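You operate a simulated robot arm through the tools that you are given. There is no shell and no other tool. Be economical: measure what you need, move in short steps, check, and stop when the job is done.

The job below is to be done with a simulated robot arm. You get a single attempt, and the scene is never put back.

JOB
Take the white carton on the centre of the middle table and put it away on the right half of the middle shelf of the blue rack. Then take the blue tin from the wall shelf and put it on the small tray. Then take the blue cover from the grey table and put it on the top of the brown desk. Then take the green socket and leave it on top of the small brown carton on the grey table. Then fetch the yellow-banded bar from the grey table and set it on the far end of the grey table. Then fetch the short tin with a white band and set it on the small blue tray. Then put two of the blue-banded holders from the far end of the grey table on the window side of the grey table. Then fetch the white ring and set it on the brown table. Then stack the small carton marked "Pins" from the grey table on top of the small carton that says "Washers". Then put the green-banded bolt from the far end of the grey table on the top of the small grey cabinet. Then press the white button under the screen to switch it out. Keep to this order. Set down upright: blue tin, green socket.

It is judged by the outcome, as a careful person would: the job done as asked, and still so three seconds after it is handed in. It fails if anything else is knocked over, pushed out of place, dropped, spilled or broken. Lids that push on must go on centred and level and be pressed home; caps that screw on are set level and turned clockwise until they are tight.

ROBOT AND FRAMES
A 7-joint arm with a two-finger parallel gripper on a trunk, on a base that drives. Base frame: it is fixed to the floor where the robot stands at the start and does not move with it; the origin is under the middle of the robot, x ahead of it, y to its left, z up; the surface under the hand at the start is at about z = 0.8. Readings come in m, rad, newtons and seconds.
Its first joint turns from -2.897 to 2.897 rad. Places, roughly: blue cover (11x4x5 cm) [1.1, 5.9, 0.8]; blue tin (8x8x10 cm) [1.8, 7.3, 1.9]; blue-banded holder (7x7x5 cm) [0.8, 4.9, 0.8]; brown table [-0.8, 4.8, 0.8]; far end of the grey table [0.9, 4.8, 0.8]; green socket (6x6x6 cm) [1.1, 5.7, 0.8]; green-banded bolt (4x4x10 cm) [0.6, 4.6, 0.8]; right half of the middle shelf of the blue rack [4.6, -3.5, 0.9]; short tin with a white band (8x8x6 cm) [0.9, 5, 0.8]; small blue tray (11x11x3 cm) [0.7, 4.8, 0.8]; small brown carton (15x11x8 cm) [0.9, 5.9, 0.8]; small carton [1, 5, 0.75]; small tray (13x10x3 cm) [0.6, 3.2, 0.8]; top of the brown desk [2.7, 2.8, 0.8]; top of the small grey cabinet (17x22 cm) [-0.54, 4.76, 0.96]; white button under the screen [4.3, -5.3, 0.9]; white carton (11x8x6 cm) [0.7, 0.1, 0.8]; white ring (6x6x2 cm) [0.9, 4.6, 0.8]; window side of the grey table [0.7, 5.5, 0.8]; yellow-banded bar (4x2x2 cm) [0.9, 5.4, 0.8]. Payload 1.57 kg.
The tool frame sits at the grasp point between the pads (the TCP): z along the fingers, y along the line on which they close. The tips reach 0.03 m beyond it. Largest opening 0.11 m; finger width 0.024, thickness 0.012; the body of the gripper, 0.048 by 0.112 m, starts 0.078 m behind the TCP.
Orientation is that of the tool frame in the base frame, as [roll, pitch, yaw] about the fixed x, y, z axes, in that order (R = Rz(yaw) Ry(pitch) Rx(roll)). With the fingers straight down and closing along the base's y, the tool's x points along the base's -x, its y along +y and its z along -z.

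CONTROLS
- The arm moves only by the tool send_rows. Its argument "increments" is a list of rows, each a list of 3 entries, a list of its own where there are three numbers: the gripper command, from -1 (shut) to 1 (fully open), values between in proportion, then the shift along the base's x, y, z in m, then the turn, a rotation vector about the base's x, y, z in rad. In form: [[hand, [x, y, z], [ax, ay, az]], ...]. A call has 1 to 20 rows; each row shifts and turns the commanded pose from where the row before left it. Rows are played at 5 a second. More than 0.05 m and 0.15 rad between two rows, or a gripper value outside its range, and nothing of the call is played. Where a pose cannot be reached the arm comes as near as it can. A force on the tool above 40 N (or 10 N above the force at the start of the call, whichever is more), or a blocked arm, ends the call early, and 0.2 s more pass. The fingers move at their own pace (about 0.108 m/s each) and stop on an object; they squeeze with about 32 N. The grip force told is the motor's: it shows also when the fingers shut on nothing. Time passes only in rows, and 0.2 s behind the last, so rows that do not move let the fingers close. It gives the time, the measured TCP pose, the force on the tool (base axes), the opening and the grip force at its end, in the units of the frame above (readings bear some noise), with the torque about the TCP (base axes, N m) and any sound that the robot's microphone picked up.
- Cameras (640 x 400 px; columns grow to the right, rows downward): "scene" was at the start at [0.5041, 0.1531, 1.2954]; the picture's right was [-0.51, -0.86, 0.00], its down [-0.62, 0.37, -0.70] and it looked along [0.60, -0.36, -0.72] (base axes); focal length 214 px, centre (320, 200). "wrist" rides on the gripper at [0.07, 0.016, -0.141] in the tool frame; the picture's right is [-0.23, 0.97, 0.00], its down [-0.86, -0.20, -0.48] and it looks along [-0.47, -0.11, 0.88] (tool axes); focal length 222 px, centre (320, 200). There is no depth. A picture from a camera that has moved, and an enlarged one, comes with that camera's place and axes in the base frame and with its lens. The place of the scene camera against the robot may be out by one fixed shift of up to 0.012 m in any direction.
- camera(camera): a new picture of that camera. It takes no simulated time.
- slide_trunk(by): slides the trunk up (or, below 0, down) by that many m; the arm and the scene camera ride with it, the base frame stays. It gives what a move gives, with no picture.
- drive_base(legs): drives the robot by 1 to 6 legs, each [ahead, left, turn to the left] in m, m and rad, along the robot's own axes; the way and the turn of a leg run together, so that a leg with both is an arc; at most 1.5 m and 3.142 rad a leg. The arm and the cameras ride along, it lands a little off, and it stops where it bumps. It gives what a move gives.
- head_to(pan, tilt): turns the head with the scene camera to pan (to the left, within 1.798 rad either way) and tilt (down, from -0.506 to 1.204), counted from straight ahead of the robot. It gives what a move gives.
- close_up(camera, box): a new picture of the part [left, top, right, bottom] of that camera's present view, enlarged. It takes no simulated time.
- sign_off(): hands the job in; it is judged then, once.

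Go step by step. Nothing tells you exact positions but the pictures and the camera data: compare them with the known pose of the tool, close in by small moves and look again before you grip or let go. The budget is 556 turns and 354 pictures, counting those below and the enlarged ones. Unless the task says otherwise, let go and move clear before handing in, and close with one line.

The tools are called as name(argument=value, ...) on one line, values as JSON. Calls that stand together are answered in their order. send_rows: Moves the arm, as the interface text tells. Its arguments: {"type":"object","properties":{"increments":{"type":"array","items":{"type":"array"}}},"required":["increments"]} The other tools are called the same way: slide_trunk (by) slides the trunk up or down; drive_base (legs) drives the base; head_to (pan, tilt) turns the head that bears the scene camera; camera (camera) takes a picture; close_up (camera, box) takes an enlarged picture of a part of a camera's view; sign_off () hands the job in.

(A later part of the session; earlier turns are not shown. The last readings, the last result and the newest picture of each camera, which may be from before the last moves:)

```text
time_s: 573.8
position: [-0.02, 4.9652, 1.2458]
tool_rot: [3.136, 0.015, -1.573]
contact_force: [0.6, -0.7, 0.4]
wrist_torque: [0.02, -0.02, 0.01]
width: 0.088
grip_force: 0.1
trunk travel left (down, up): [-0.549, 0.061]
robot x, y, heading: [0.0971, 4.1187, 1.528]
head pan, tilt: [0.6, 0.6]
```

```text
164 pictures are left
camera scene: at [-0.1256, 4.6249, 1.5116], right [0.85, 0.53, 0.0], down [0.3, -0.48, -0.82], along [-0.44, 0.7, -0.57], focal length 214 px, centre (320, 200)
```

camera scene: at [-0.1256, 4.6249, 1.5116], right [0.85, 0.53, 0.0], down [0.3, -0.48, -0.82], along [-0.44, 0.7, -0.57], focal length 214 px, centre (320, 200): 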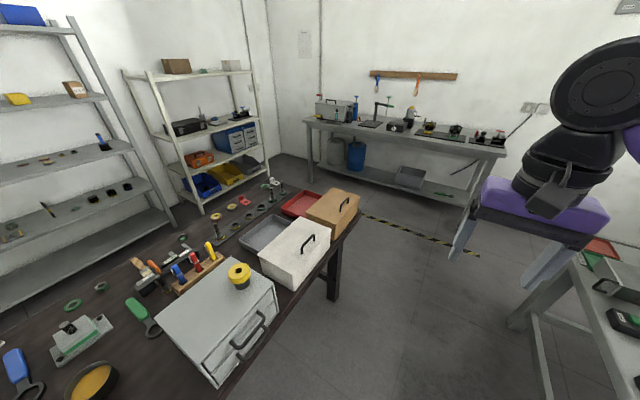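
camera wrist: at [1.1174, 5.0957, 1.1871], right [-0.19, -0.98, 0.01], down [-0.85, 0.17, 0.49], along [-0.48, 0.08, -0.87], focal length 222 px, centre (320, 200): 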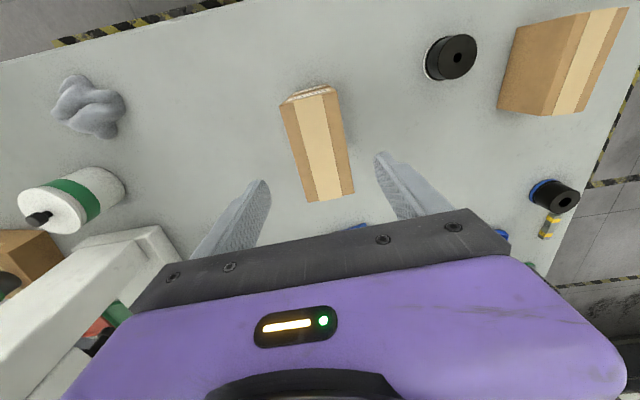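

The bolt is at [0.559, 4.613]. The cabinet top spans x -0.65…-0.43 and y 4.65…4.86, with a yellow puck near [-0.53, 4.82], so there's room at [-0.55, 4.71]. I'll swing the arm to above the bolt.

send_rows(increments=[[0, [0.046, -0.005, 0], [0, 0, -0.04]], [0, [0.046, -0.005, 0], [0, 0, -0.04]], [0, [0.046, -0.005, 0], [0, 0, -0.04]], [0, [0.046, -0.005, 0], [0, 0, -0.04]], [0, [0.046, -0.005, 0], [0, 0, -0.04]], [0, [0.046, -0.005, 0], [0, 0, -0.04]], [0, [0.046, -0.005, 0], [0, 0, -0.04]], [0, [0.0285, -0.035, 0], [0, 0, -0.04]], [0, [0.0285, -0.035, 0], [0, 0, -0.04]], [0, [0.0285, -0.035, 0], [0, 0, -0.04]], [0, [0.0285, -0.035, 0], [0, 0, -0.04]], [0, [0.0285, -0.035, 0], [0, 0, -0.04]], [0, [0.0285, -0.035, 0], [0, 0, -0.04]], [0, [0.0285, -0.035, 0], [0, 0, -0.04]], [0, [0.0285, -0.035, 0], [0, 0, -0.04]], [0, [0.0285, -0.035, 0], [0, 0, -0.04]], [0, [0, 0, 0], [0, 0, 0]]])

camera(camera="wrist")

```text
time_s: 577.4
position: [0.5597, 4.6169, 1.2449]
tool_rot: [3.135, 0.015, -2.211]
contact_force: [-0.1, -0.4, 0.0]
wrist_torque: [-0.02, 0.01, 0.04]
width: 0.0549
grip_force: 0.0
trunk travel left (down, up): [-0.549, 0.061]
robot x, y, heading: [0.0974, 4.1217, 1.533]
head pan, tilt: [0.6, 0.6]
```

```text
163 pictures are left
camera wrist: at [0.5038, 4.5685, 1.3858], right [-0.64, 0.76, 0.01], down [0.67, 0.56, 0.49], along [0.37, 0.32, -0.87], focal length 222 px, centre (320, 200)
```

wrist: 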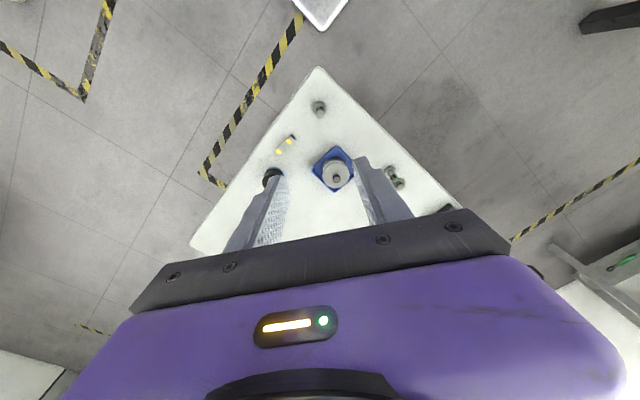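

slide_trunk(by=-0.27)

close_up(camera="wrist", box=[220, 60, 420, 210])

```text
time_s: 580.1
position: [0.5591, 4.6177, 0.9756]
tool_rot: [3.134, 0.016, -2.212]
contact_force: [0.7, 0.0, -0.2]
wrist_torque: [0.02, -0.02, 0.03]
width: 0.0549
grip_force: 0.0
trunk travel left (down, up): [-0.279, 0.331]
robot x, y, heading: [0.0969, 4.1202, 1.529]
head pan, tilt: [0.6, 0.6]
```

```text
2.67 times, centred on (320, 135) of wrist
camera zoom: at [0.5035, 4.569, 1.1158], right [-0.64, 0.76, 0.01], down [0.67, 0.56, 0.49], along [0.37, 0.32, -0.87], focal length 592 px, centre (320, 373)
```

zoom: 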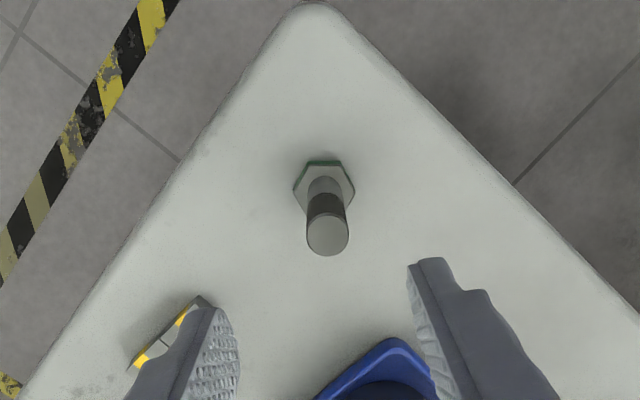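

send_rows(increments=[[0, [0, 0.003, -0.045], [0, 0, 0]], [0, [0, 0, -0.045], [0, 0, 0]], [0, [0, 0, -0.04], [0, 0, 0]], [0, [0, 0, -0.03], [0, 0, 0]], [0, [0, 0, 0], [0, 0, 0]]])

camera(camera="wrist")

```text
time_s: 581.3
position: [0.5621, 4.6211, 0.8139]
tool_rot: [3.134, 0.015, -2.213]
contact_force: [0.1, -0.1, 0.4]
wrist_torque: [-0.01, 0.01, 0.0]
width: 0.0548
grip_force: 0.2
trunk travel left (down, up): [-0.279, 0.331]
robot x, y, heading: [0.1019, 4.1235, 1.531]
head pan, tilt: [0.6, 0.6]
```

```text
161 pictures are left
camera wrist: at [0.5055, 4.5729, 0.9551], right [-0.65, 0.76, 0.01], down [0.67, 0.56, 0.49], along [0.37, 0.32, -0.87], focal length 222 px, centre (320, 200)
```

wrist: 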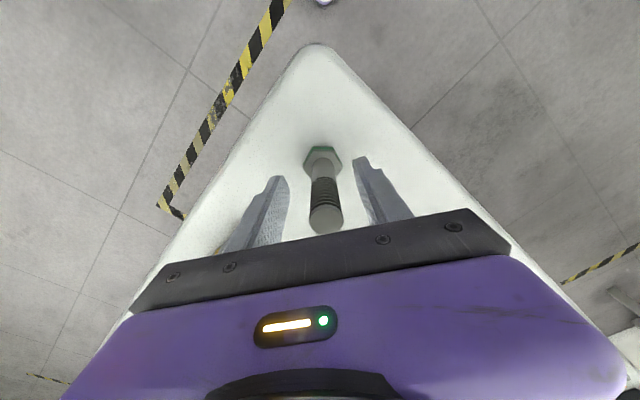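

send_rows(increments=[[-0.4, [0, 0, 0], [0, 0, 0]], [-0.7, [0, 0, 0], [0, 0, 0]], [-1, [0, 0, 0], [0, 0, 0]], [-1, [0, 0, 0], [0, 0, 0]], [-1, [0, 0, 0.03], [0, 0, 0]], [-1, [0, 0, 0.045], [0, 0, 0]], [-1, [0, 0, 0.045], [0, 0, 0]], [-1, [0, 0, 0.045], [0, 0, 0]]])

camera(camera="wrist")

```text
time_s: 583.1
position: [0.5606, 4.6181, 0.9809]
tool_rot: [3.133, 0.015, -2.212]
contact_force: [0.5, -0.6, -3.0]
wrist_torque: [0.0, -0.02, -0.01]
width: 0.0196
grip_force: 32.3
trunk travel left (down, up): [-0.279, 0.331]
robot x, y, heading: [0.0924, 4.1222, 1.528]
head pan, tilt: [0.6, 0.6]
```

```text
160 pictures are left
camera wrist: at [0.5046, 4.5695, 1.1217], right [-0.64, 0.76, 0.01], down [0.67, 0.56, 0.49], along [0.37, 0.32, -0.87], focal length 222 px, centre (320, 200)
```

wrist: 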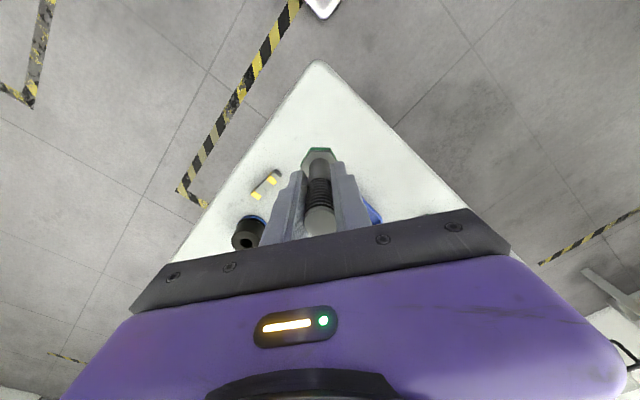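

The bolt is held upright. I'll raise and swing it across the aisle toward the cabinet.

slide_trunk(by=0.28)

send_rows(increments=[[-1, [-0.0285, 0.035, 0], [0, 0, 0.04]], [-1, [-0.0285, 0.035, 0], [0, 0, 0.04]], [-1, [-0.0285, 0.035, 0], [0, 0, 0.04]], [-1, [-0.0285, 0.035, 0], [0, 0, 0.04]], [-1, [-0.0285, 0.035, 0], [0, 0, 0.04]], [-1, [-0.0285, 0.035, 0], [0, 0, 0.04]], [-1, [-0.0285, 0.035, 0], [0, 0, 0.04]], [-1, [-0.0285, 0.035, 0], [0, 0, 0.04]], [-1, [-0.0285, 0.035, 0], [0, 0, 0.04]], [-1, [-0.046, 0.005, 0], [0, 0, 0.04]], [-1, [-0.046, 0.005, 0], [0, 0, 0.04]], [-1, [-0.046, 0.005, 0], [0, 0, 0.04]], [-1, [-0.046, 0.005, 0], [0, 0, 0.04]], [-1, [-0.046, 0.005, 0], [0, 0, 0.04]], [-1, [-0.046, 0.005, 0], [0, 0, 0.04]], [-1, [-0.046, 0.005, 0], [0, 0, 0.04]]])

send_rows(increments=[[-1, [-0.047, -0.007, 0], [0, 0, 0.04]], [-1, [-0.047, -0.007, 0], [0, 0, 0.04]], [-1, [-0.047, -0.007, 0], [0, 0, 0.04]], [-1, [-0.047, -0.007, 0], [0, 0, 0.04]], [-1, [-0.047, -0.007, 0], [0, 0, 0.04]], [-1, [-0.047, -0.007, 0], [0, 0, 0.04]], [-1, [-0.047, -0.007, 0], [0, 0, 0.04]], [-1, [-0.033, -0.034, 0], [0, 0, 0.04]], [-1, [-0.033, -0.034, 0], [0, 0, 0.04]], [-1, [-0.033, -0.034, 0], [0, 0, 0.04]], [-1, [-0.033, -0.034, 0], [0, 0, 0.04]], [-1, [-0.033, -0.034, 0], [0, 0, 0.04]], [-1, [-0.033, -0.034, 0], [0, 0, 0.04]], [-1, [0, 0, 0], [0, 0, 0]]])

camera(camera="wrist")

camera(camera="scene")

```text
time_s: 586.0
position: [0.5599, 4.6187, 1.2618]
tool_rot: [3.134, 0.015, -2.212]
contact_force: [-0.7, -0.3, -2.8]
wrist_torque: [-0.03, -0.02, 0.01]
width: 0.0192
grip_force: 32.1
trunk travel left (down, up): [-0.559, 0.051]
robot x, y, heading: [0.0953, 4.1158, 1.528]
head pan, tilt: [0.6, 0.6]
```

```text
time_s: 589.4
position: [-0.0194, 4.9674, 1.2608]
tool_rot: [3.132, 0.017, -1.574]
contact_force: [1.1, -0.2, -2.7]
wrist_torque: [-0.01, 0.05, 0.01]
width: 0.0195
grip_force: 32.3
trunk travel left (down, up): [-0.559, 0.051]
robot x, y, heading: [0.0974, 4.1231, 1.529]
head pan, tilt: [0.6, 0.6]
```

```text
time_s: 592.1
position: [-0.4455, 4.8466, 1.2052]
tool_rot: [-3.119, -0.056, -1.284]
contact_force: [0.5, -0.2, -2.2]
wrist_torque: [0.05, 0.02, -0.02]
width: 0.0195
grip_force: 32.1
trunk travel left (down, up): [-0.559, 0.051]
robot x, y, heading: [0.0988, 4.1209, 1.53]
head pan, tilt: [0.6, 0.6]
stopped in row 13: the arm was blocked; the commanded pose is now the measured one
```

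```text
159 pictures are left
camera wrist: at [-0.4469, 4.7829, 1.3507], right [-1.0, -0.06, -0.03], down [-0.07, 0.9, 0.44], along [0.01, 0.44, -0.9], focal length 222 px, centre (320, 200)
```

wrist: 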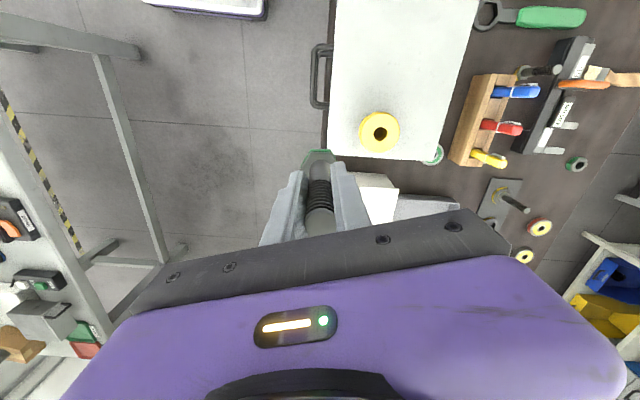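

```text
158 pictures are left
camera scene: at [-0.1257, 4.6243, 1.5218], right [0.85, 0.53, 0.0], down [0.3, -0.48, -0.83], along [-0.44, 0.7, -0.56], focal length 214 px, centre (320, 200)
```

scene: 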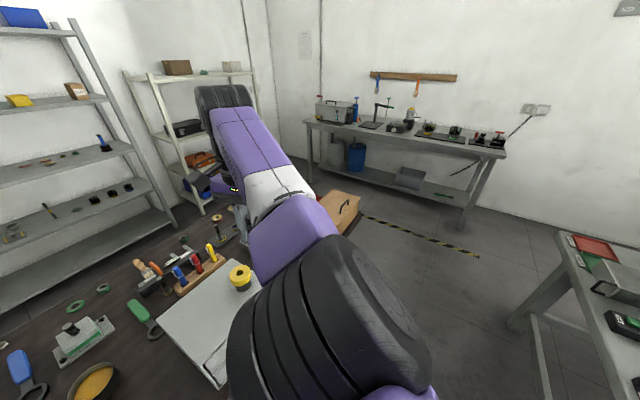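

The arm folds against its own head on the left side. I'll swing it back to the front and turn the base toward the cabinet instead.

send_rows(increments=[[-1, [0.03, 0.03, 0.02], [0, 0, -0.05]], [-1, [0.04, 0.025, 0.01], [0, 0, -0.05]], [-1, [0.046, 0.015, 0.01], [0, 0, -0.05]], [-1, [0.046, 0.012, 0.008], [0, 0, -0.05]], [-1, [0.046, 0.012, 0.008], [0, 0, -0.05]], [-1, [0.046, 0.01, 0], [0, 0, -0.04]], [-1, [0.046, 0.007, 0], [0.037, 0.016, 0]], [-1, [0.046, 0.005, 0], [0.036, 0.016, 0]], [-1, [0.046, 0.004, 0], [0, 0, 0]], [-1, [0.03, 0, 0], [0, 0, 0]], [-1, [0, 0, 0], [0, 0, 0]]])

camera(camera="wrist")

```text
time_s: 594.5
position: [-0.0243, 4.9692, 1.2622]
tool_rot: [3.131, 0.022, -1.571]
contact_force: [0.0, 0.3, -2.9]
wrist_torque: [-0.04, 0.01, 0.0]
width: 0.0193
grip_force: 32.4
trunk travel left (down, up): [-0.559, 0.051]
robot x, y, heading: [0.0976, 4.1224, 1.529]
head pan, tilt: [0.6, 0.6]
```

```text
157 pictures are left
camera wrist: at [-0.0388, 4.8968, 1.4026], right [-0.97, 0.23, 0.01], down [0.21, 0.84, 0.49], along [0.1, 0.48, -0.87], focal length 222 px, centre (320, 200)
```

wrist: 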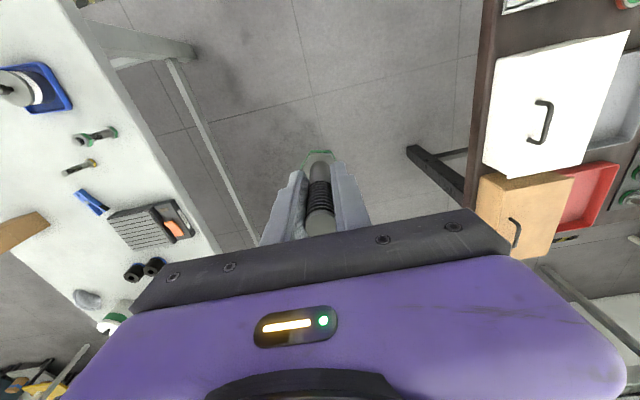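

Recovered. Now I'll turn the base to bring the bolt over the cabinet.

drive_base(legs=[[0, 0, 0.7]])

camera(camera="wrist")

head_to(pan=0.0, tilt=0.7)

camera(camera="scene")

```text
time_s: 596.8
position: [-0.5411, 4.6947, 1.2624]
tool_rot: [3.13, 0.021, -0.877]
contact_force: [-0.6, 0.1, -3.9]
wrist_torque: [0.0, 0.01, -0.02]
width: 0.0194
grip_force: 31.6
trunk travel left (down, up): [-0.559, 0.051]
robot x, y, heading: [0.0952, 4.1207, 2.228]
head pan, tilt: [0.6, 0.6]
```

```text
156 pictures are left
camera wrist: at [-0.5054, 4.6296, 1.4027], right [-0.89, -0.45, 0.01], down [-0.38, 0.78, 0.49], along [-0.23, 0.44, -0.87], focal length 222 px, centre (320, 200)
```

wrist: 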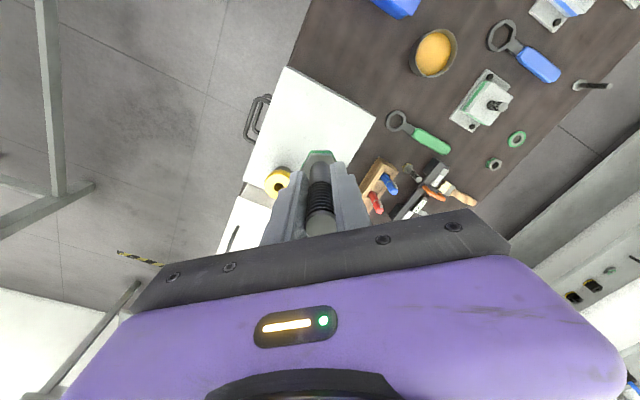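

```text
time_s: 597.8
position: [-0.541, 4.6945, 1.2625]
tool_rot: [3.131, 0.022, -0.877]
contact_force: [-0.3, 0.2, -2.8]
wrist_torque: [0.0, 0.0, -0.02]
width: 0.0192
grip_force: 32.2
trunk travel left (down, up): [-0.559, 0.051]
robot x, y, heading: [0.096, 4.1203, 2.224]
head pan, tilt: [0.0, 0.7]
```

```text
155 pictures are left
camera scene: at [-0.367, 4.3992, 1.513], right [0.79, 0.61, 0.0], down [0.39, -0.51, -0.76], along [-0.47, 0.61, -0.64], focal length 214 px, centre (320, 200)
```

scene: 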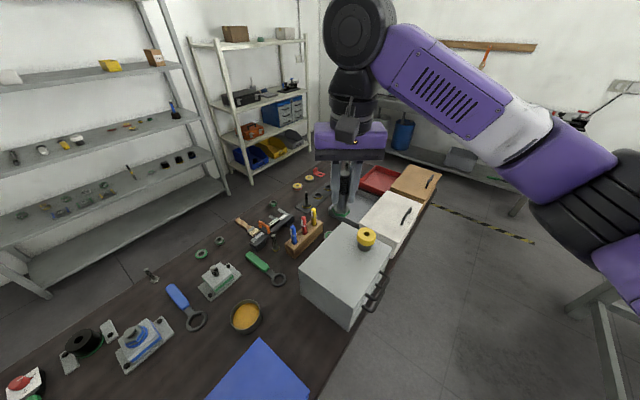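

The bolt hangs over the cabinet's free half. I'll nudge it to [-0.548, 4.722] and lower.

send_rows(increments=[[-1, [-0.007, 0.028, 0], [0, 0, 0]], [-1, [0, 0, -0.045], [0, 0, 0]], [-1, [0, 0, -0.045], [0, 0, 0]], [-1, [0, 0, -0.045], [0, 0, 0]], [-1, [0, 0, -0.045], [0, 0, 0]], [-1, [0, 0, 0], [0, 0, 0]]])

camera(camera="wrist")

close_up(camera="scene", box=[260, 120, 440, 340])

```text
time_s: 599.2
position: [-0.5492, 4.7239, 1.0822]
tool_rot: [3.131, 0.021, -0.874]
contact_force: [0.0, 0.2, -2.9]
wrist_torque: [-0.01, 0.02, 0.03]
width: 0.0197
grip_force: 32.3
trunk travel left (down, up): [-0.559, 0.051]
robot x, y, heading: [0.0945, 4.117, 2.224]
head pan, tilt: [0.0, 0.7]
```

```text
154 pictures are left
camera wrist: at [-0.5143, 4.6582, 1.2222], right [-0.89, -0.45, 0.02], down [-0.38, 0.78, 0.49], along [-0.23, 0.44, -0.87], focal length 222 px, centre (320, 200)
```

wrist: 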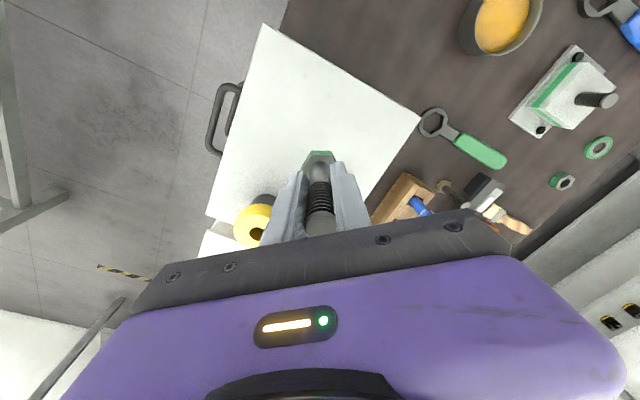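

```text
1.82 times, centred on (350, 230) of scene
camera zoom: at [-0.367, 4.3993, 1.5129], right [0.79, 0.61, 0.0], down [0.39, -0.51, -0.76], along [-0.47, 0.61, -0.64], focal length 390 px, centre (266, 146)
```

zoom: 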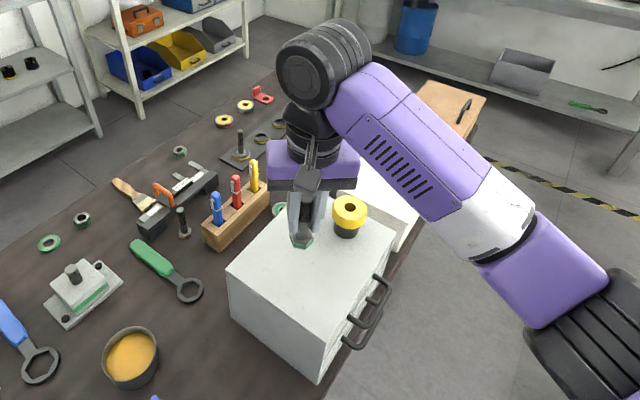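

send_rows(increments=[[-1, [0, -0.008, -0.03], [0, 0, 0]], [-1, [0, 0, -0.015], [0, 0, 0]], [-1, [0, 0, -0.006], [0, 0, 0]], [-1, [0, 0, -0.005], [0, 0, 0]], [-1, [0, 0, -0.004], [0, 0, 0]], [-1, [0, 0, 0], [0, 0, 0]]])

```text
time_s: 600.6
position: [-0.548, 4.7156, 1.025]
tool_rot: [3.131, 0.022, -0.875]
contact_force: [2.9, -3.4, 16.3]
wrist_torque: [-0.05, -0.37, -0.02]
width: 0.0195
grip_force: 31.9
trunk travel left (down, up): [-0.559, 0.051]
robot x, y, heading: [0.0951, 4.1175, 2.231]
head pan, tilt: [0.0, 0.7]
```

Contact with the cabinet top. I'll relax and release.

send_rows(increments=[[-1, [0, 0, 0.002], [0, 0, 0]], [-1, [0, 0, 0], [0, 0, 0]], [-0.6, [0, 0, 0], [0, 0, 0]], [-0.2, [0, 0, 0], [0, 0, 0]], [-0.2, [0, 0, 0], [0, 0, 0]], [-0.2, [0, 0, 0.03], [0, 0, 0]], [-0.2, [0, 0, 0.045], [0, 0, 0]], [-0.2, [0, 0, 0.045], [0, 0, 0]], [-0.2, [0, 0, 0.045], [0, 0, 0]]])

close_up(camera="scene", box=[260, 120, 440, 340])

```text
time_s: 602.6
position: [-0.5484, 4.714, 1.1884]
tool_rot: [3.131, 0.023, -0.876]
contact_force: [-0.4, -0.2, -0.2]
wrist_torque: [-0.04, 0.01, 0.02]
width: 0.0439
grip_force: 0.0
trunk travel left (down, up): [-0.559, 0.051]
robot x, y, heading: [0.096, 4.1207, 2.224]
head pan, tilt: [0.0, 0.7]
```

```text
1.82 times, centred on (350, 230) of scene
camera zoom: at [-0.367, 4.3993, 1.5128], right [0.79, 0.61, 0.0], down [0.39, -0.51, -0.76], along [-0.47, 0.61, -0.64], focal length 390 px, centre (266, 146)
```

zoom: 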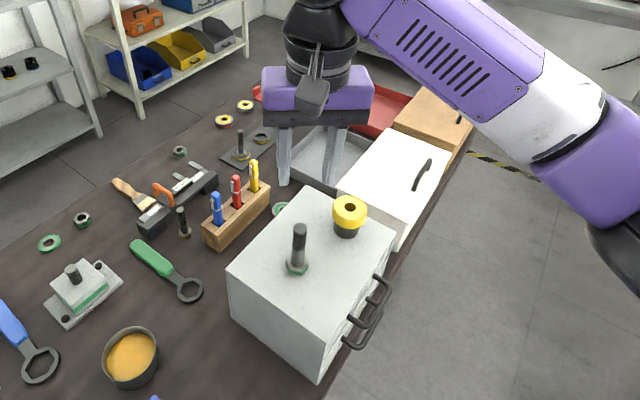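

The bolt stands on the cabinet. The last task is the white button under the screen at [4.3, -5.3, 0.9]. I'll raise and close the gripper, face north again, and drive backward along the known route.

send_rows(increments=[[-1, [0, 0, 0.045], [0, 0, 0]], [-1, [0, 0, 0.045], [0, 0, 0]], [-1, [0, 0, 0.02], [0, 0, 0]]])

drive_base(legs=[[0, 0, -0.655], [-0.42, 0.04, 0], [-1.3, -0.03, 0], [-1.3, -0.03, 0]])

```text
time_s: 603.4
position: [-0.5471, 4.7148, 1.3007]
tool_rot: [3.132, 0.02, -0.876]
contact_force: [0.7, 0.4, 1.1]
wrist_torque: [-0.02, 0.0, 0.02]
width: 0.0
grip_force: 21.9
trunk travel left (down, up): [-0.559, 0.051]
robot x, y, heading: [0.0983, 4.1192, 2.228]
head pan, tilt: [0.0, 0.7]
```

```text
time_s: 620.0
position: [0.0065, 1.9531, 1.3001]
tool_rot: [3.131, 0.022, -1.534]
contact_force: [-0.3, -0.3, -1.1]
wrist_torque: [-0.01, 0.02, -0.02]
width: 0.0
grip_force: 21.4
trunk travel left (down, up): [-0.559, 0.051]
robot x, y, heading: [0.1482, 1.0911, 1.562]
head pan, tilt: [0.0, 0.7]
```

drive_base(legs=[[0, 0.1, 0.008], [-1.05, 0, 0], [-1.08, 0.0, 0]])

head_to(pan=-1.6, tilt=0.5)

camera(camera="scene")

```text
time_s: 631.3
position: [-0.0956, -0.1759, 1.2995]
tool_rot: [3.131, 0.021, -1.537]
contact_force: [0.0, 0.3, -0.5]
wrist_torque: [0.01, -0.01, -0.01]
width: 0.0
grip_force: 21.0
trunk travel left (down, up): [-0.559, 0.051]
robot x, y, heading: [0.0453, -1.0379, 1.563]
head pan, tilt: [0.0, 0.7]
```

```text
time_s: 633.0
position: [-0.0951, -0.176, 1.3005]
tool_rot: [3.131, 0.021, -1.537]
contact_force: [-0.3, 0.1, 0.1]
wrist_torque: [0.04, 0.0, 0.01]
width: 0.0
grip_force: 21.2
trunk travel left (down, up): [-0.559, 0.051]
robot x, y, heading: [0.0441, -1.0378, 1.564]
head pan, tilt: [-1.6, 0.499]
```

```text
151 pictures are left
camera scene: at [-0.0512, -0.6186, 1.5307], right [-0.03, -1.0, 0.0], down [-0.48, 0.02, -0.88], along [0.88, -0.03, -0.48], focal length 214 px, centre (320, 200)
```

scene: 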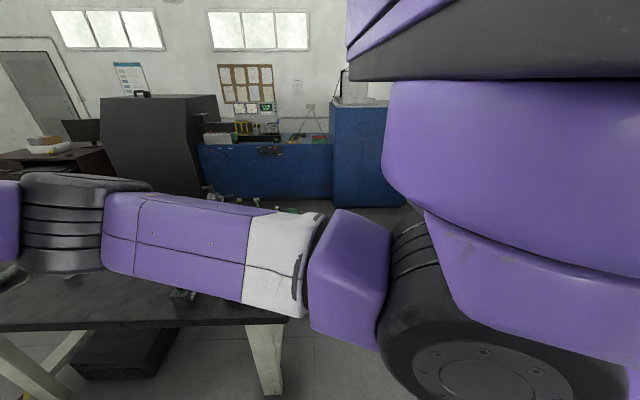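

I'm back at the aisle corner. I'll sidestep east, turn via the clear side, and pass the gap toward the far corner.

drive_base(legs=[[-0.1, -1.46, 0], [0, 0, 1.81], [0, 0, 1.81], [0.295, -0.016, 0], [1.18, -0.04, 0]])

head_to(pan=0.3, tilt=0.3)

camera(camera="scene")

```text
time_s: 656.2
position: [2.7036, -3.1517, 1.3]
tool_rot: [3.131, 0.021, 2.112]
contact_force: [-0.3, 0.0, 0.4]
wrist_torque: [0.0, -0.01, -0.01]
width: 0.0003
grip_force: 21.1
trunk travel left (down, up): [-0.559, 0.051]
robot x, y, heading: [2.1596, -2.4648, -1.068]
head pan, tilt: [-1.6, 0.499]
```

```text
time_s: 658.1
position: [2.702, -3.1524, 1.3002]
tool_rot: [3.131, 0.021, 2.112]
contact_force: [0.5, -0.3, 0.1]
wrist_torque: [-0.02, 0.01, 0.0]
width: 0.0003
grip_force: 21.3
trunk travel left (down, up): [-0.559, 0.051]
robot x, y, heading: [2.1594, -2.4697, -1.068]
head pan, tilt: [0.3, 0.3]
```

```text
150 pictures are left
camera scene: at [2.615, -2.815, 1.5491], right [-0.7, -0.72, 0.0], down [-0.21, 0.21, -0.96], along [0.69, -0.66, -0.3], focal length 214 px, centre (320, 200)
```

scene: 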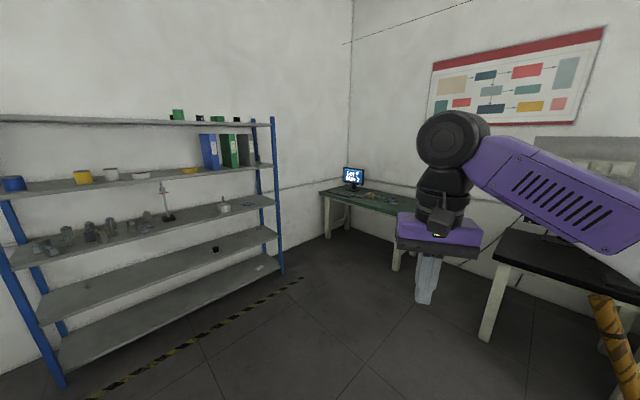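

The carton is still in place on the rack. I'll drive up to the green table and look at the screen.

drive_base(legs=[[0.97, 0.286, 0], [0.9, 0.28, 0], [0, 0, -0.5]])

head_to(pan=0.4, tilt=0.4)

camera(camera="scene")

```text
time_s: 669.2
position: [3.692, -4.6961, 1.2994]
tool_rot: [3.131, 0.02, 1.615]
contact_force: [0.0, 0.4, 0.0]
wrist_torque: [0.01, 0.0, -0.02]
width: 0.0
grip_force: 21.5
trunk travel left (down, up): [-0.559, 0.051]
robot x, y, heading: [3.5395, -3.8334, -1.562]
head pan, tilt: [0.3, 0.3]
```

```text
time_s: 669.9
position: [3.6918, -4.6957, 1.3]
tool_rot: [3.13, 0.021, 1.615]
contact_force: [1.1, -0.5, 0.2]
wrist_torque: [0.0, 0.02, 0.03]
width: 0.0
grip_force: 21.6
trunk travel left (down, up): [-0.559, 0.051]
robot x, y, heading: [3.5432, -3.8346, -1.567]
head pan, tilt: [0.4, 0.4]
```

```text
149 pictures are left
camera scene: at [3.7856, -4.3506, 1.5399], right [-0.92, -0.39, 0.0], down [-0.15, 0.36, -0.92], along [0.36, -0.85, -0.39], focal length 214 px, centre (320, 200)
```

scene: 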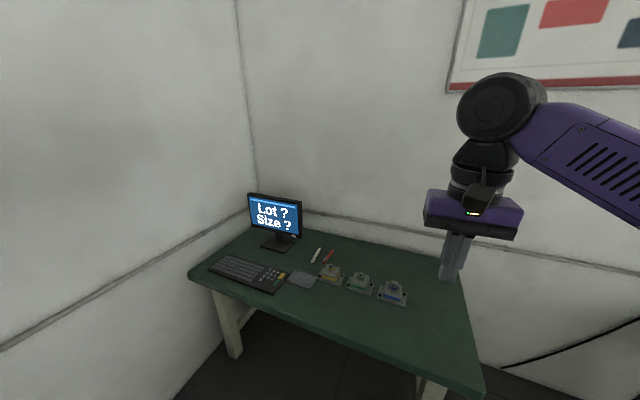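

close_up(camera="scene", box=[200, 180, 340, 300])

```text
3.33 times, centred on (270, 240) of scene
camera zoom: at [3.7856, -4.3506, 1.5399], right [-0.92, -0.39, 0.0], down [-0.15, 0.36, -0.92], along [0.36, -0.85, -0.39], focal length 715 px, centre (487, 67)
```

zoom: 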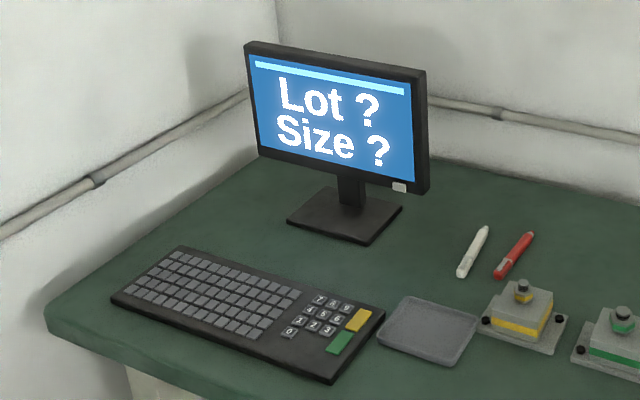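

The white button is on the monitor's lower-right bezel at about [4.31, -5.22, 0.90], facing +y. I'll move in front of it and tilt the closed gripper forward.

drive_base(legs=[[0.54, 0, 0], [0, 0.53, 0]])

send_rows(increments=[[-1, [0, 0.02, 0], [-0.122, 0, 0]], [-1, [0, 0.02, 0], [-0.122, 0, 0]], [-1, [0, 0.02, 0], [-0.122, 0, 0]], [-1, [0, 0.02, 0], [-0.122, 0, 0]], [-1, [0, 0.02, 0], [-0.122, 0, 0]], [-1, [0, 0.02, 0], [-0.122, 0, 0]], [-1, [0, 0, 0], [-0.122, 0, 0]], [-1, [0, 0, 0], [-0.122, 0, 0]], [-1, [0, 0, 0], [-0.122, 0, 0]], [-1, [0, 0, 0], [-0.122, 0, 0]], [-1, [0, 0, 0], [0, 0, 0]]])

camera(camera="wrist")

camera(camera="scene")

```text
time_s: 675.6
position: [4.2328, -5.2168, 1.2999]
tool_rot: [3.131, 0.021, 1.625]
contact_force: [0.0, 0.1, -0.5]
wrist_torque: [-0.02, -0.01, 0.0]
width: 0.0
grip_force: 21.5
trunk travel left (down, up): [-0.559, 0.051]
robot x, y, heading: [4.0736, -4.3549, -1.559]
head pan, tilt: [0.4, 0.4]
```

```text
time_s: 678.0
position: [4.252, -5.1216, 1.3033]
tool_rot: [-2.998, 1.24, 1.735]
contact_force: [0.6, 0.2, -0.4]
wrist_torque: [0.01, -0.01, -0.01]
width: 0.0
grip_force: 21.9
out of reach, approached as far as the arm can: row 8, 9, 10
trunk travel left (down, up): [-0.559, 0.051]
robot x, y, heading: [4.0725, -4.3583, -1.559]
head pan, tilt: [0.4, 0.4]
```

```text
147 pictures are left
camera wrist: at [4.2632, -4.9643, 1.2822], right [0.98, -0.05, 0.17], down [-0.16, 0.17, 0.97], along [-0.07, -0.98, 0.16], focal length 222 px, centre (320, 200)
```

wrist: 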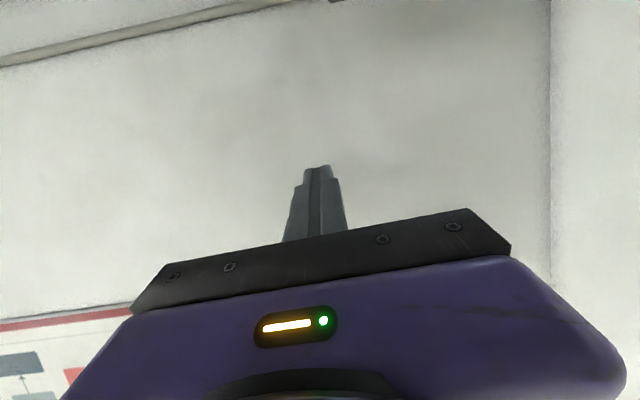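

```text
146 pictures are left
camera scene: at [4.3254, -4.8712, 1.5398], right [-0.92, -0.4, 0.0], down [-0.16, 0.36, -0.92], along [0.37, -0.84, -0.39], focal length 214 px, centre (320, 200)
```

scene: 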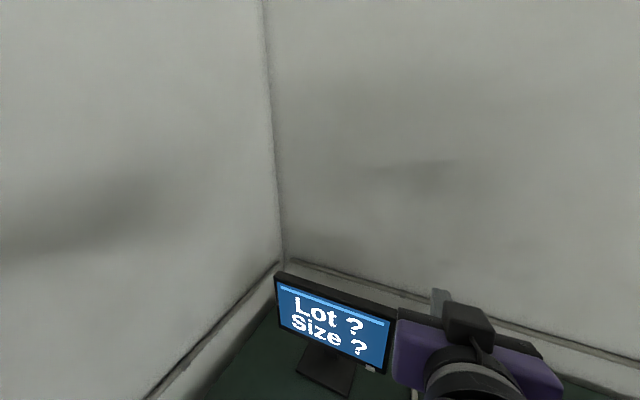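

drive_base(legs=[[-0.08, 0, 0]])

slide_trunk(by=-0.38)

head_to(pan=0.2, tilt=0.45)

camera(camera="scene")

camera(camera="wrist")

```text
time_s: 679.1
position: [4.2501, -5.0413, 1.3027]
tool_rot: [-3.0, 1.237, 1.733]
contact_force: [0.1, -1.2, -0.4]
wrist_torque: [-0.02, -0.04, 0.04]
width: 0.0
grip_force: 21.8
trunk travel left (down, up): [-0.559, 0.051]
robot x, y, heading: [4.0773, -4.2766, -1.556]
head pan, tilt: [0.4, 0.4]
```

```text
time_s: 682.8
position: [4.2508, -5.0397, 0.9229]
tool_rot: [-2.999, 1.238, 1.733]
contact_force: [0.2, -0.9, 0.0]
wrist_torque: [0.02, -0.03, -0.04]
width: 0.0
grip_force: 21.5
trunk travel left (down, up): [-0.179, 0.431]
robot x, y, heading: [4.0715, -4.2758, -1.556]
head pan, tilt: [0.4, 0.4]
```

```text
time_s: 683.5
position: [4.2521, -5.0414, 0.9225]
tool_rot: [-2.997, 1.238, 1.734]
contact_force: [0.0, -0.4, -1.2]
wrist_torque: [-0.01, 0.0, 0.03]
width: 0.0
grip_force: 21.1
trunk travel left (down, up): [-0.179, 0.431]
robot x, y, heading: [4.0705, -4.2742, -1.559]
head pan, tilt: [0.201, 0.45]
```

```text
145 pictures are left
camera scene: at [4.3064, -4.7955, 1.1552], right [-0.98, -0.21, 0.0], down [-0.09, 0.43, -0.9], along [0.19, -0.88, -0.44], focal length 214 px, centre (320, 200)
```

scene: 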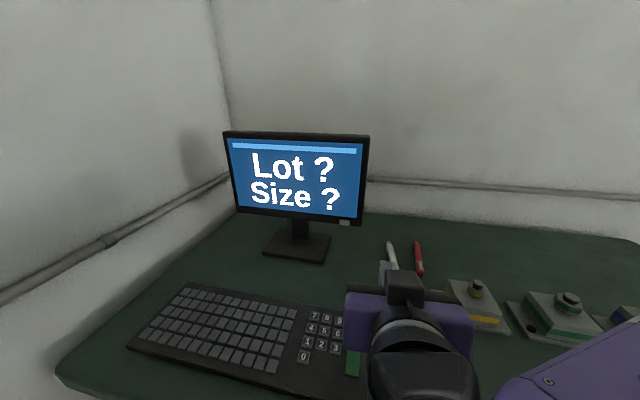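

```text
144 pictures are left
camera wrist: at [4.2616, -4.8835, 0.9022], right [0.98, -0.05, 0.17], down [-0.16, 0.17, 0.97], along [-0.07, -0.98, 0.16], focal length 222 px, centre (320, 200)
```

wrist: 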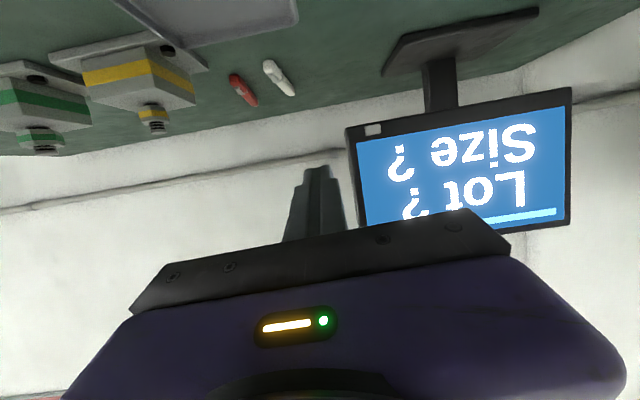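

Triangulating both views puts the button at [4.341, -5.266, 0.864]. I'll move the base in and line up the fingertips.

drive_base(legs=[[0.07, 0, 0]])

send_rows(increments=[[-1, [0.03, 0, -0.02], [0, 0, 0]], [-1, [0.03, 0, -0.02], [0, 0, 0]], [-1, [0.028, -0.015, -0.019], [0, 0, 0]], [-1, [0, -0.03, 0], [0, 0, 0]], [-1, [0, 0, 0], [0, 0, 0]]])

camera(camera="wrist")

camera(camera="scene")

```text
time_s: 684.5
position: [4.2511, -5.1104, 0.9235]
tool_rot: [-2.997, 1.237, 1.736]
contact_force: [0.1, 0.4, 0.7]
wrist_torque: [0.01, -0.03, 0.0]
width: 0.0
grip_force: 20.7
trunk travel left (down, up): [-0.179, 0.431]
robot x, y, heading: [4.0749, -4.3463, -1.55]
head pan, tilt: [0.201, 0.45]
```

```text
time_s: 685.7
position: [4.3389, -5.1568, 0.8638]
tool_rot: [-2.996, 1.238, 1.734]
contact_force: [-0.6, -0.4, -0.2]
wrist_torque: [0.0, -0.03, -0.01]
width: 0.0001
grip_force: 21.3
trunk travel left (down, up): [-0.179, 0.431]
robot x, y, heading: [4.0758, -4.3435, -1.558]
head pan, tilt: [0.201, 0.45]
```

```text
143 pictures are left
camera wrist: at [4.3507, -4.9992, 0.8437], right [0.98, -0.05, 0.17], down [-0.16, 0.17, 0.97], along [-0.07, -0.98, 0.16], focal length 222 px, centre (320, 200)
```

wrist: 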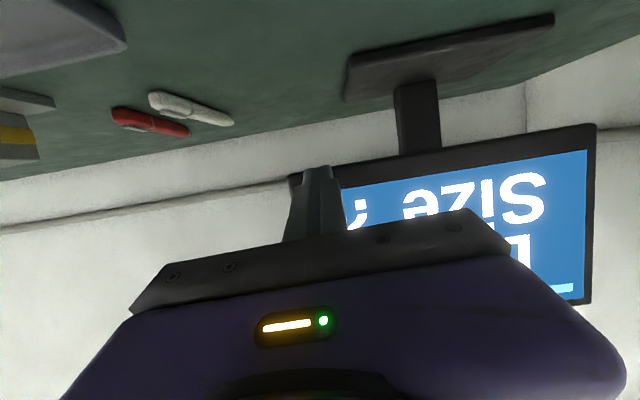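

```text
142 pictures are left
camera scene: at [4.3077, -4.8653, 1.1552], right [-0.98, -0.21, 0.0], down [-0.09, 0.43, -0.9], along [0.19, -0.88, -0.44], focal length 214 px, centre (320, 200)
```

scene: 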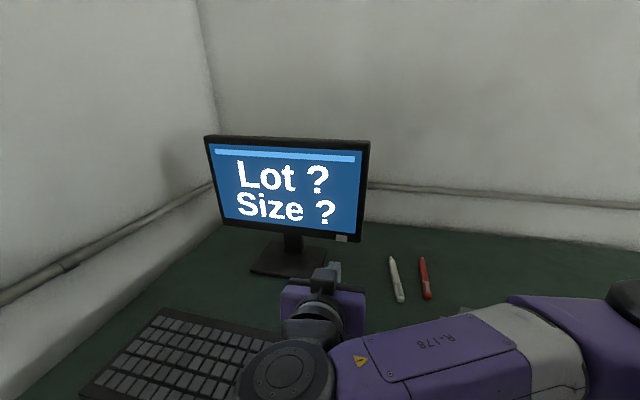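

close_up(camera="wrist", box=[260, 140, 380, 220])

close_up(camera="scene", box=[280, 210, 400, 300])

```text
5.00 times, centred on (320, 180) of wrist
camera zoom: at [4.3507, -4.9992, 0.8437], right [0.98, -0.05, 0.17], down [-0.16, 0.17, 0.97], along [-0.07, -0.98, 0.16], focal length 1111 px, centre (320, 300)
```

zoom: 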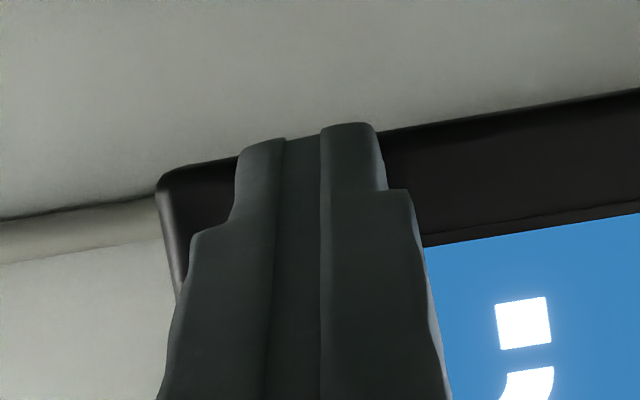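

```text
4.44 times, centred on (340, 255) of scene
camera zoom: at [4.3077, -4.8653, 1.1552], right [-0.98, -0.21, 0.0], down [-0.09, 0.43, -0.9], along [0.19, -0.88, -0.44], focal length 953 px, centre (231, -44)
```

zoom: 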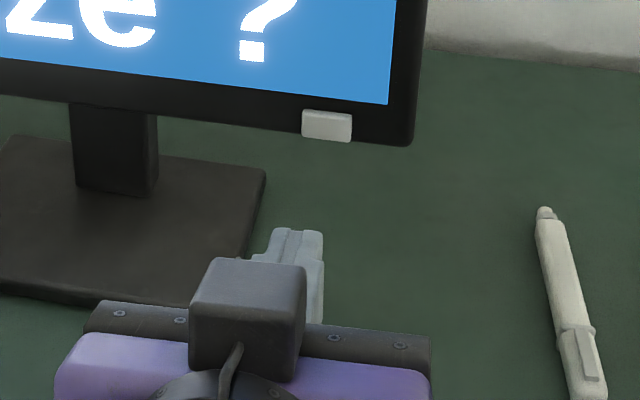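

The fingertips line up with the button, which sits low on the bezel. I'll trim slightly and advance in small steps, watching the force.

send_rows(increments=[[-1, [0.002, -0.02, -0.005], [0, 0, 0]], [-1, [0, -0.02, 0], [0, 0, 0]], [-1, [0, -0.02, 0], [0, 0, 0]], [-1, [0, 0, 0], [0, 0, 0]]])

close_up(camera="scene", box=[280, 190, 400, 300])

close_up(camera="wrist", box=[260, 140, 380, 220])

```text
time_s: 686.7
position: [4.3422, -5.2156, 0.8591]
tool_rot: [-2.995, 1.238, 1.735]
contact_force: [-0.3, -0.4, 0.2]
wrist_torque: [0.01, -0.02, 0.0]
width: 0.0002
grip_force: 20.9
trunk travel left (down, up): [-0.179, 0.431]
robot x, y, heading: [4.0729, -4.3457, -1.557]
head pan, tilt: [0.201, 0.45]
```

```text
3.64 times, centred on (340, 245) of scene
camera zoom: at [4.3075, -4.8654, 1.1552], right [-0.98, -0.21, 0.0], down [-0.09, 0.43, -0.9], along [0.19, -0.88, -0.44], focal length 780 px, centre (247, 36)
```

zoom: 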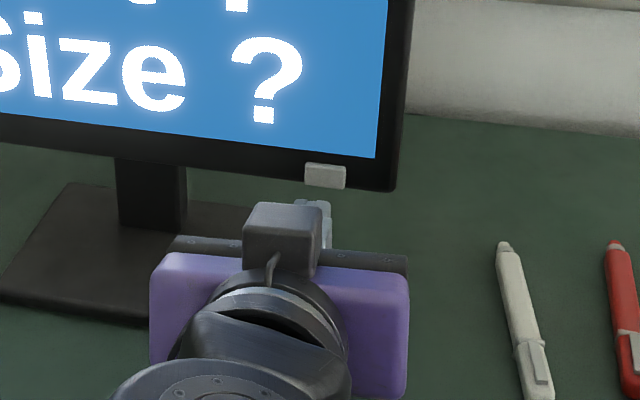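

```text
5.00 times, centred on (320, 180) of wrist
camera zoom: at [4.3528, -5.059, 0.8382], right [0.98, -0.05, 0.17], down [-0.16, 0.17, 0.97], along [-0.07, -0.98, 0.16], focal length 1111 px, centre (320, 300)
```

zoom: 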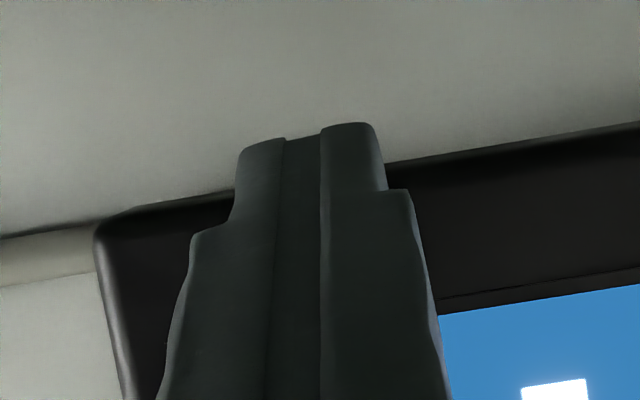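

send_rows(increments=[[-1, [0, -0.006, 0], [0, 0, 0]], [-1, [0, -0.005, 0], [0, 0, 0]], [-1, [0, -0.004, 0], [0, 0, 0]], [-1, [0, -0.003, 0], [0, 0, 0]], [-1, [0, 0, 0], [0, 0, 0]]])

close_up(camera="scene", box=[200, 120, 400, 300])

```text
time_s: 687.9
position: [4.3417, -5.2344, 0.8584]
tool_rot: [-2.996, 1.235, 1.735]
contact_force: [0.8, 2.5, -0.3]
wrist_torque: [0.0, 0.02, 0.04]
width: 0.0
grip_force: 21.3
trunk travel left (down, up): [-0.179, 0.431]
robot x, y, heading: [4.0716, -4.345, -1.559]
head pan, tilt: [0.201, 0.45]
```

```text
2.22 times, centred on (300, 210) of scene
camera zoom: at [4.3076, -4.8653, 1.1552], right [-0.98, -0.21, 0.0], down [-0.09, 0.43, -0.9], along [0.19, -0.88, -0.44], focal length 477 px, centre (364, 178)
```

zoom: 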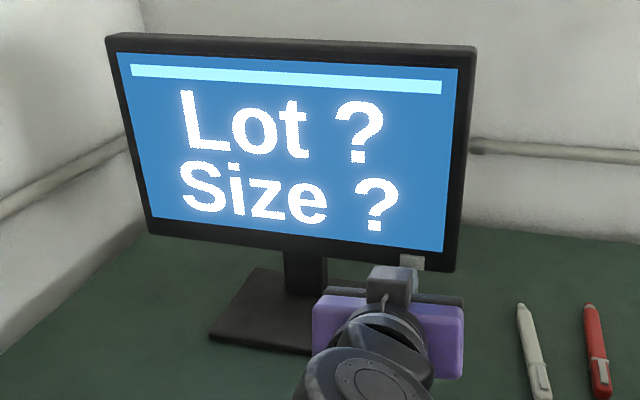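

Light contact (2.5 N). I'll press a little further.

send_rows(increments=[[-1, [0, -0.003, 0], [0, 0, 0]], [-1, [0, -0.003, 0], [0, 0, 0]], [-1, [0, 0, 0], [0, 0, 0]]])

close_up(camera="scene", box=[200, 120, 400, 300])

```text
time_s: 688.4
position: [4.3415, -5.2357, 0.8668]
tool_rot: [-2.957, 1.243, 1.778]
contact_force: [-4.5, 10.9, -2.6]
wrist_torque: [0.12, -0.11, -0.09]
width: 0.0
grip_force: 21.5
trunk travel left (down, up): [-0.179, 0.431]
robot x, y, heading: [4.073, -4.3464, -1.556]
head pan, tilt: [0.201, 0.45]
heard: click
stopped in row 2: the force on the tool passed its limit at 134 N (the readings are from after the stop); the commanded pose is now the measured one
```

```text
2.22 times, centred on (300, 210) of scene
camera zoom: at [4.3069, -4.8633, 1.1572], right [-0.98, -0.21, 0.0], down [-0.09, 0.42, -0.9], along [0.19, -0.88, -0.43], focal length 477 px, centre (364, 178)
```

zoom: 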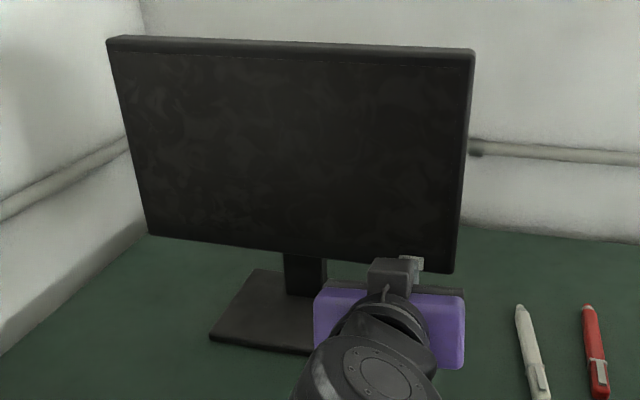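

A click, and the screen is off. I'll withdraw straight back and confirm it stays off.

send_rows(increments=[[-1, [0, 0.02, 0], [0, 0, 0]], [-1, [0, 0.03, 0], [0, 0, 0]], [-1, [0, 0.03, 0], [0, 0, 0]], [-1, [0, 0, 0], [0, 0, 0]], [-1, [0, 0, 0], [0, 0, 0]]])

drive_base(legs=[[-0.15, 0, 0]])

camera(camera="scene")

```text
time_s: 689.2
position: [4.2899, -5.197, 0.9739]
tool_rot: [-2.39, 1.424, 2.296]
contact_force: [-0.3, 0.1, -0.1]
wrist_torque: [0.0, 0.02, 0.0]
width: 0.0
grip_force: 21.3
trunk travel left (down, up): [-0.179, 0.431]
robot x, y, heading: [4.0514, -4.3436, -1.587]
head pan, tilt: [0.201, 0.45]
stopped in row 3: the arm was blocked; the commanded pose is now the measured one
```

```text
time_s: 690.5
position: [4.2921, -5.0502, 0.9564]
tool_rot: [-2.507, 1.408, 2.184]
contact_force: [-0.7, -0.2, 0.4]
wrist_torque: [0.03, 0.0, -0.01]
width: 0.0
grip_force: 21.3
trunk travel left (down, up): [-0.179, 0.431]
robot x, y, heading: [4.0571, -4.1901, -1.588]
head pan, tilt: [0.201, 0.45]
```

```text
135 pictures are left
camera scene: at [4.2717, -4.72, 1.1546], right [-0.98, -0.18, 0.0], down [-0.08, 0.43, -0.9], along [0.16, -0.89, -0.44], focal length 214 px, centre (320, 200)
```

scene: 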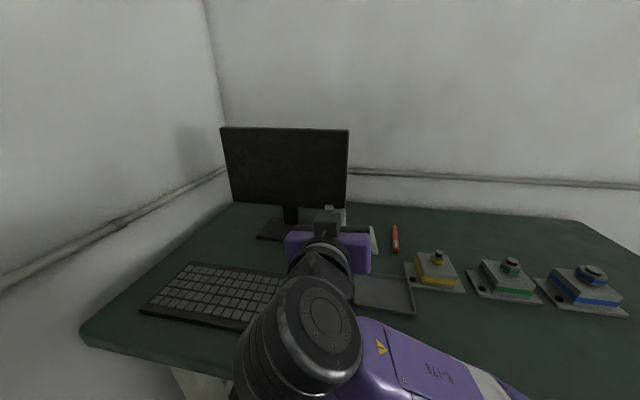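

The screen is off. The arm met some resistance on the way out, so I'll back off further and check the table.

drive_base(legs=[[-0.25, -0.1, 0]])

slide_trunk(by=0.3)

head_to(pan=0.3, tilt=0.4)

camera(camera="scene")

```text
time_s: 692.4
position: [4.1979, -4.8011, 0.9559]
tool_rot: [-2.507, 1.407, 2.184]
contact_force: [-1.2, 0.9, -0.1]
wrist_torque: [0.02, 0.03, 0.01]
width: 0.0001
grip_force: 20.9
trunk travel left (down, up): [-0.179, 0.431]
robot x, y, heading: [3.9619, -3.9417, -1.59]
head pan, tilt: [0.201, 0.45]
```

```text
time_s: 695.4
position: [4.1979, -4.8006, 1.2571]
tool_rot: [-2.506, 1.407, 2.184]
contact_force: [0.2, -0.1, 0.1]
wrist_torque: [-0.07, 0.02, 0.0]
width: 0.0
grip_force: 21.8
trunk travel left (down, up): [-0.479, 0.131]
robot x, y, heading: [3.9609, -3.9436, -1.589]
head pan, tilt: [0.201, 0.45]
```

```text
time_s: 696.1
position: [4.1982, -4.8008, 1.2567]
tool_rot: [-2.506, 1.408, 2.183]
contact_force: [0.1, 0.0, 0.1]
wrist_torque: [-0.02, -0.01, 0.03]
width: 0.0001
grip_force: 20.8
trunk travel left (down, up): [-0.479, 0.131]
robot x, y, heading: [3.9601, -3.9439, -1.589]
head pan, tilt: [0.3, 0.4]
```

```text
134 pictures are left
camera scene: at [4.187, -4.4686, 1.4598], right [-0.96, -0.28, 0.0], down [-0.11, 0.37, -0.92], along [0.26, -0.88, -0.39], focal length 214 px, centre (320, 200)
```

scene: 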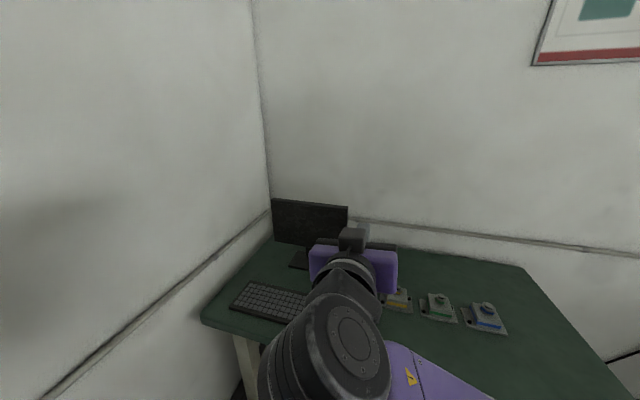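

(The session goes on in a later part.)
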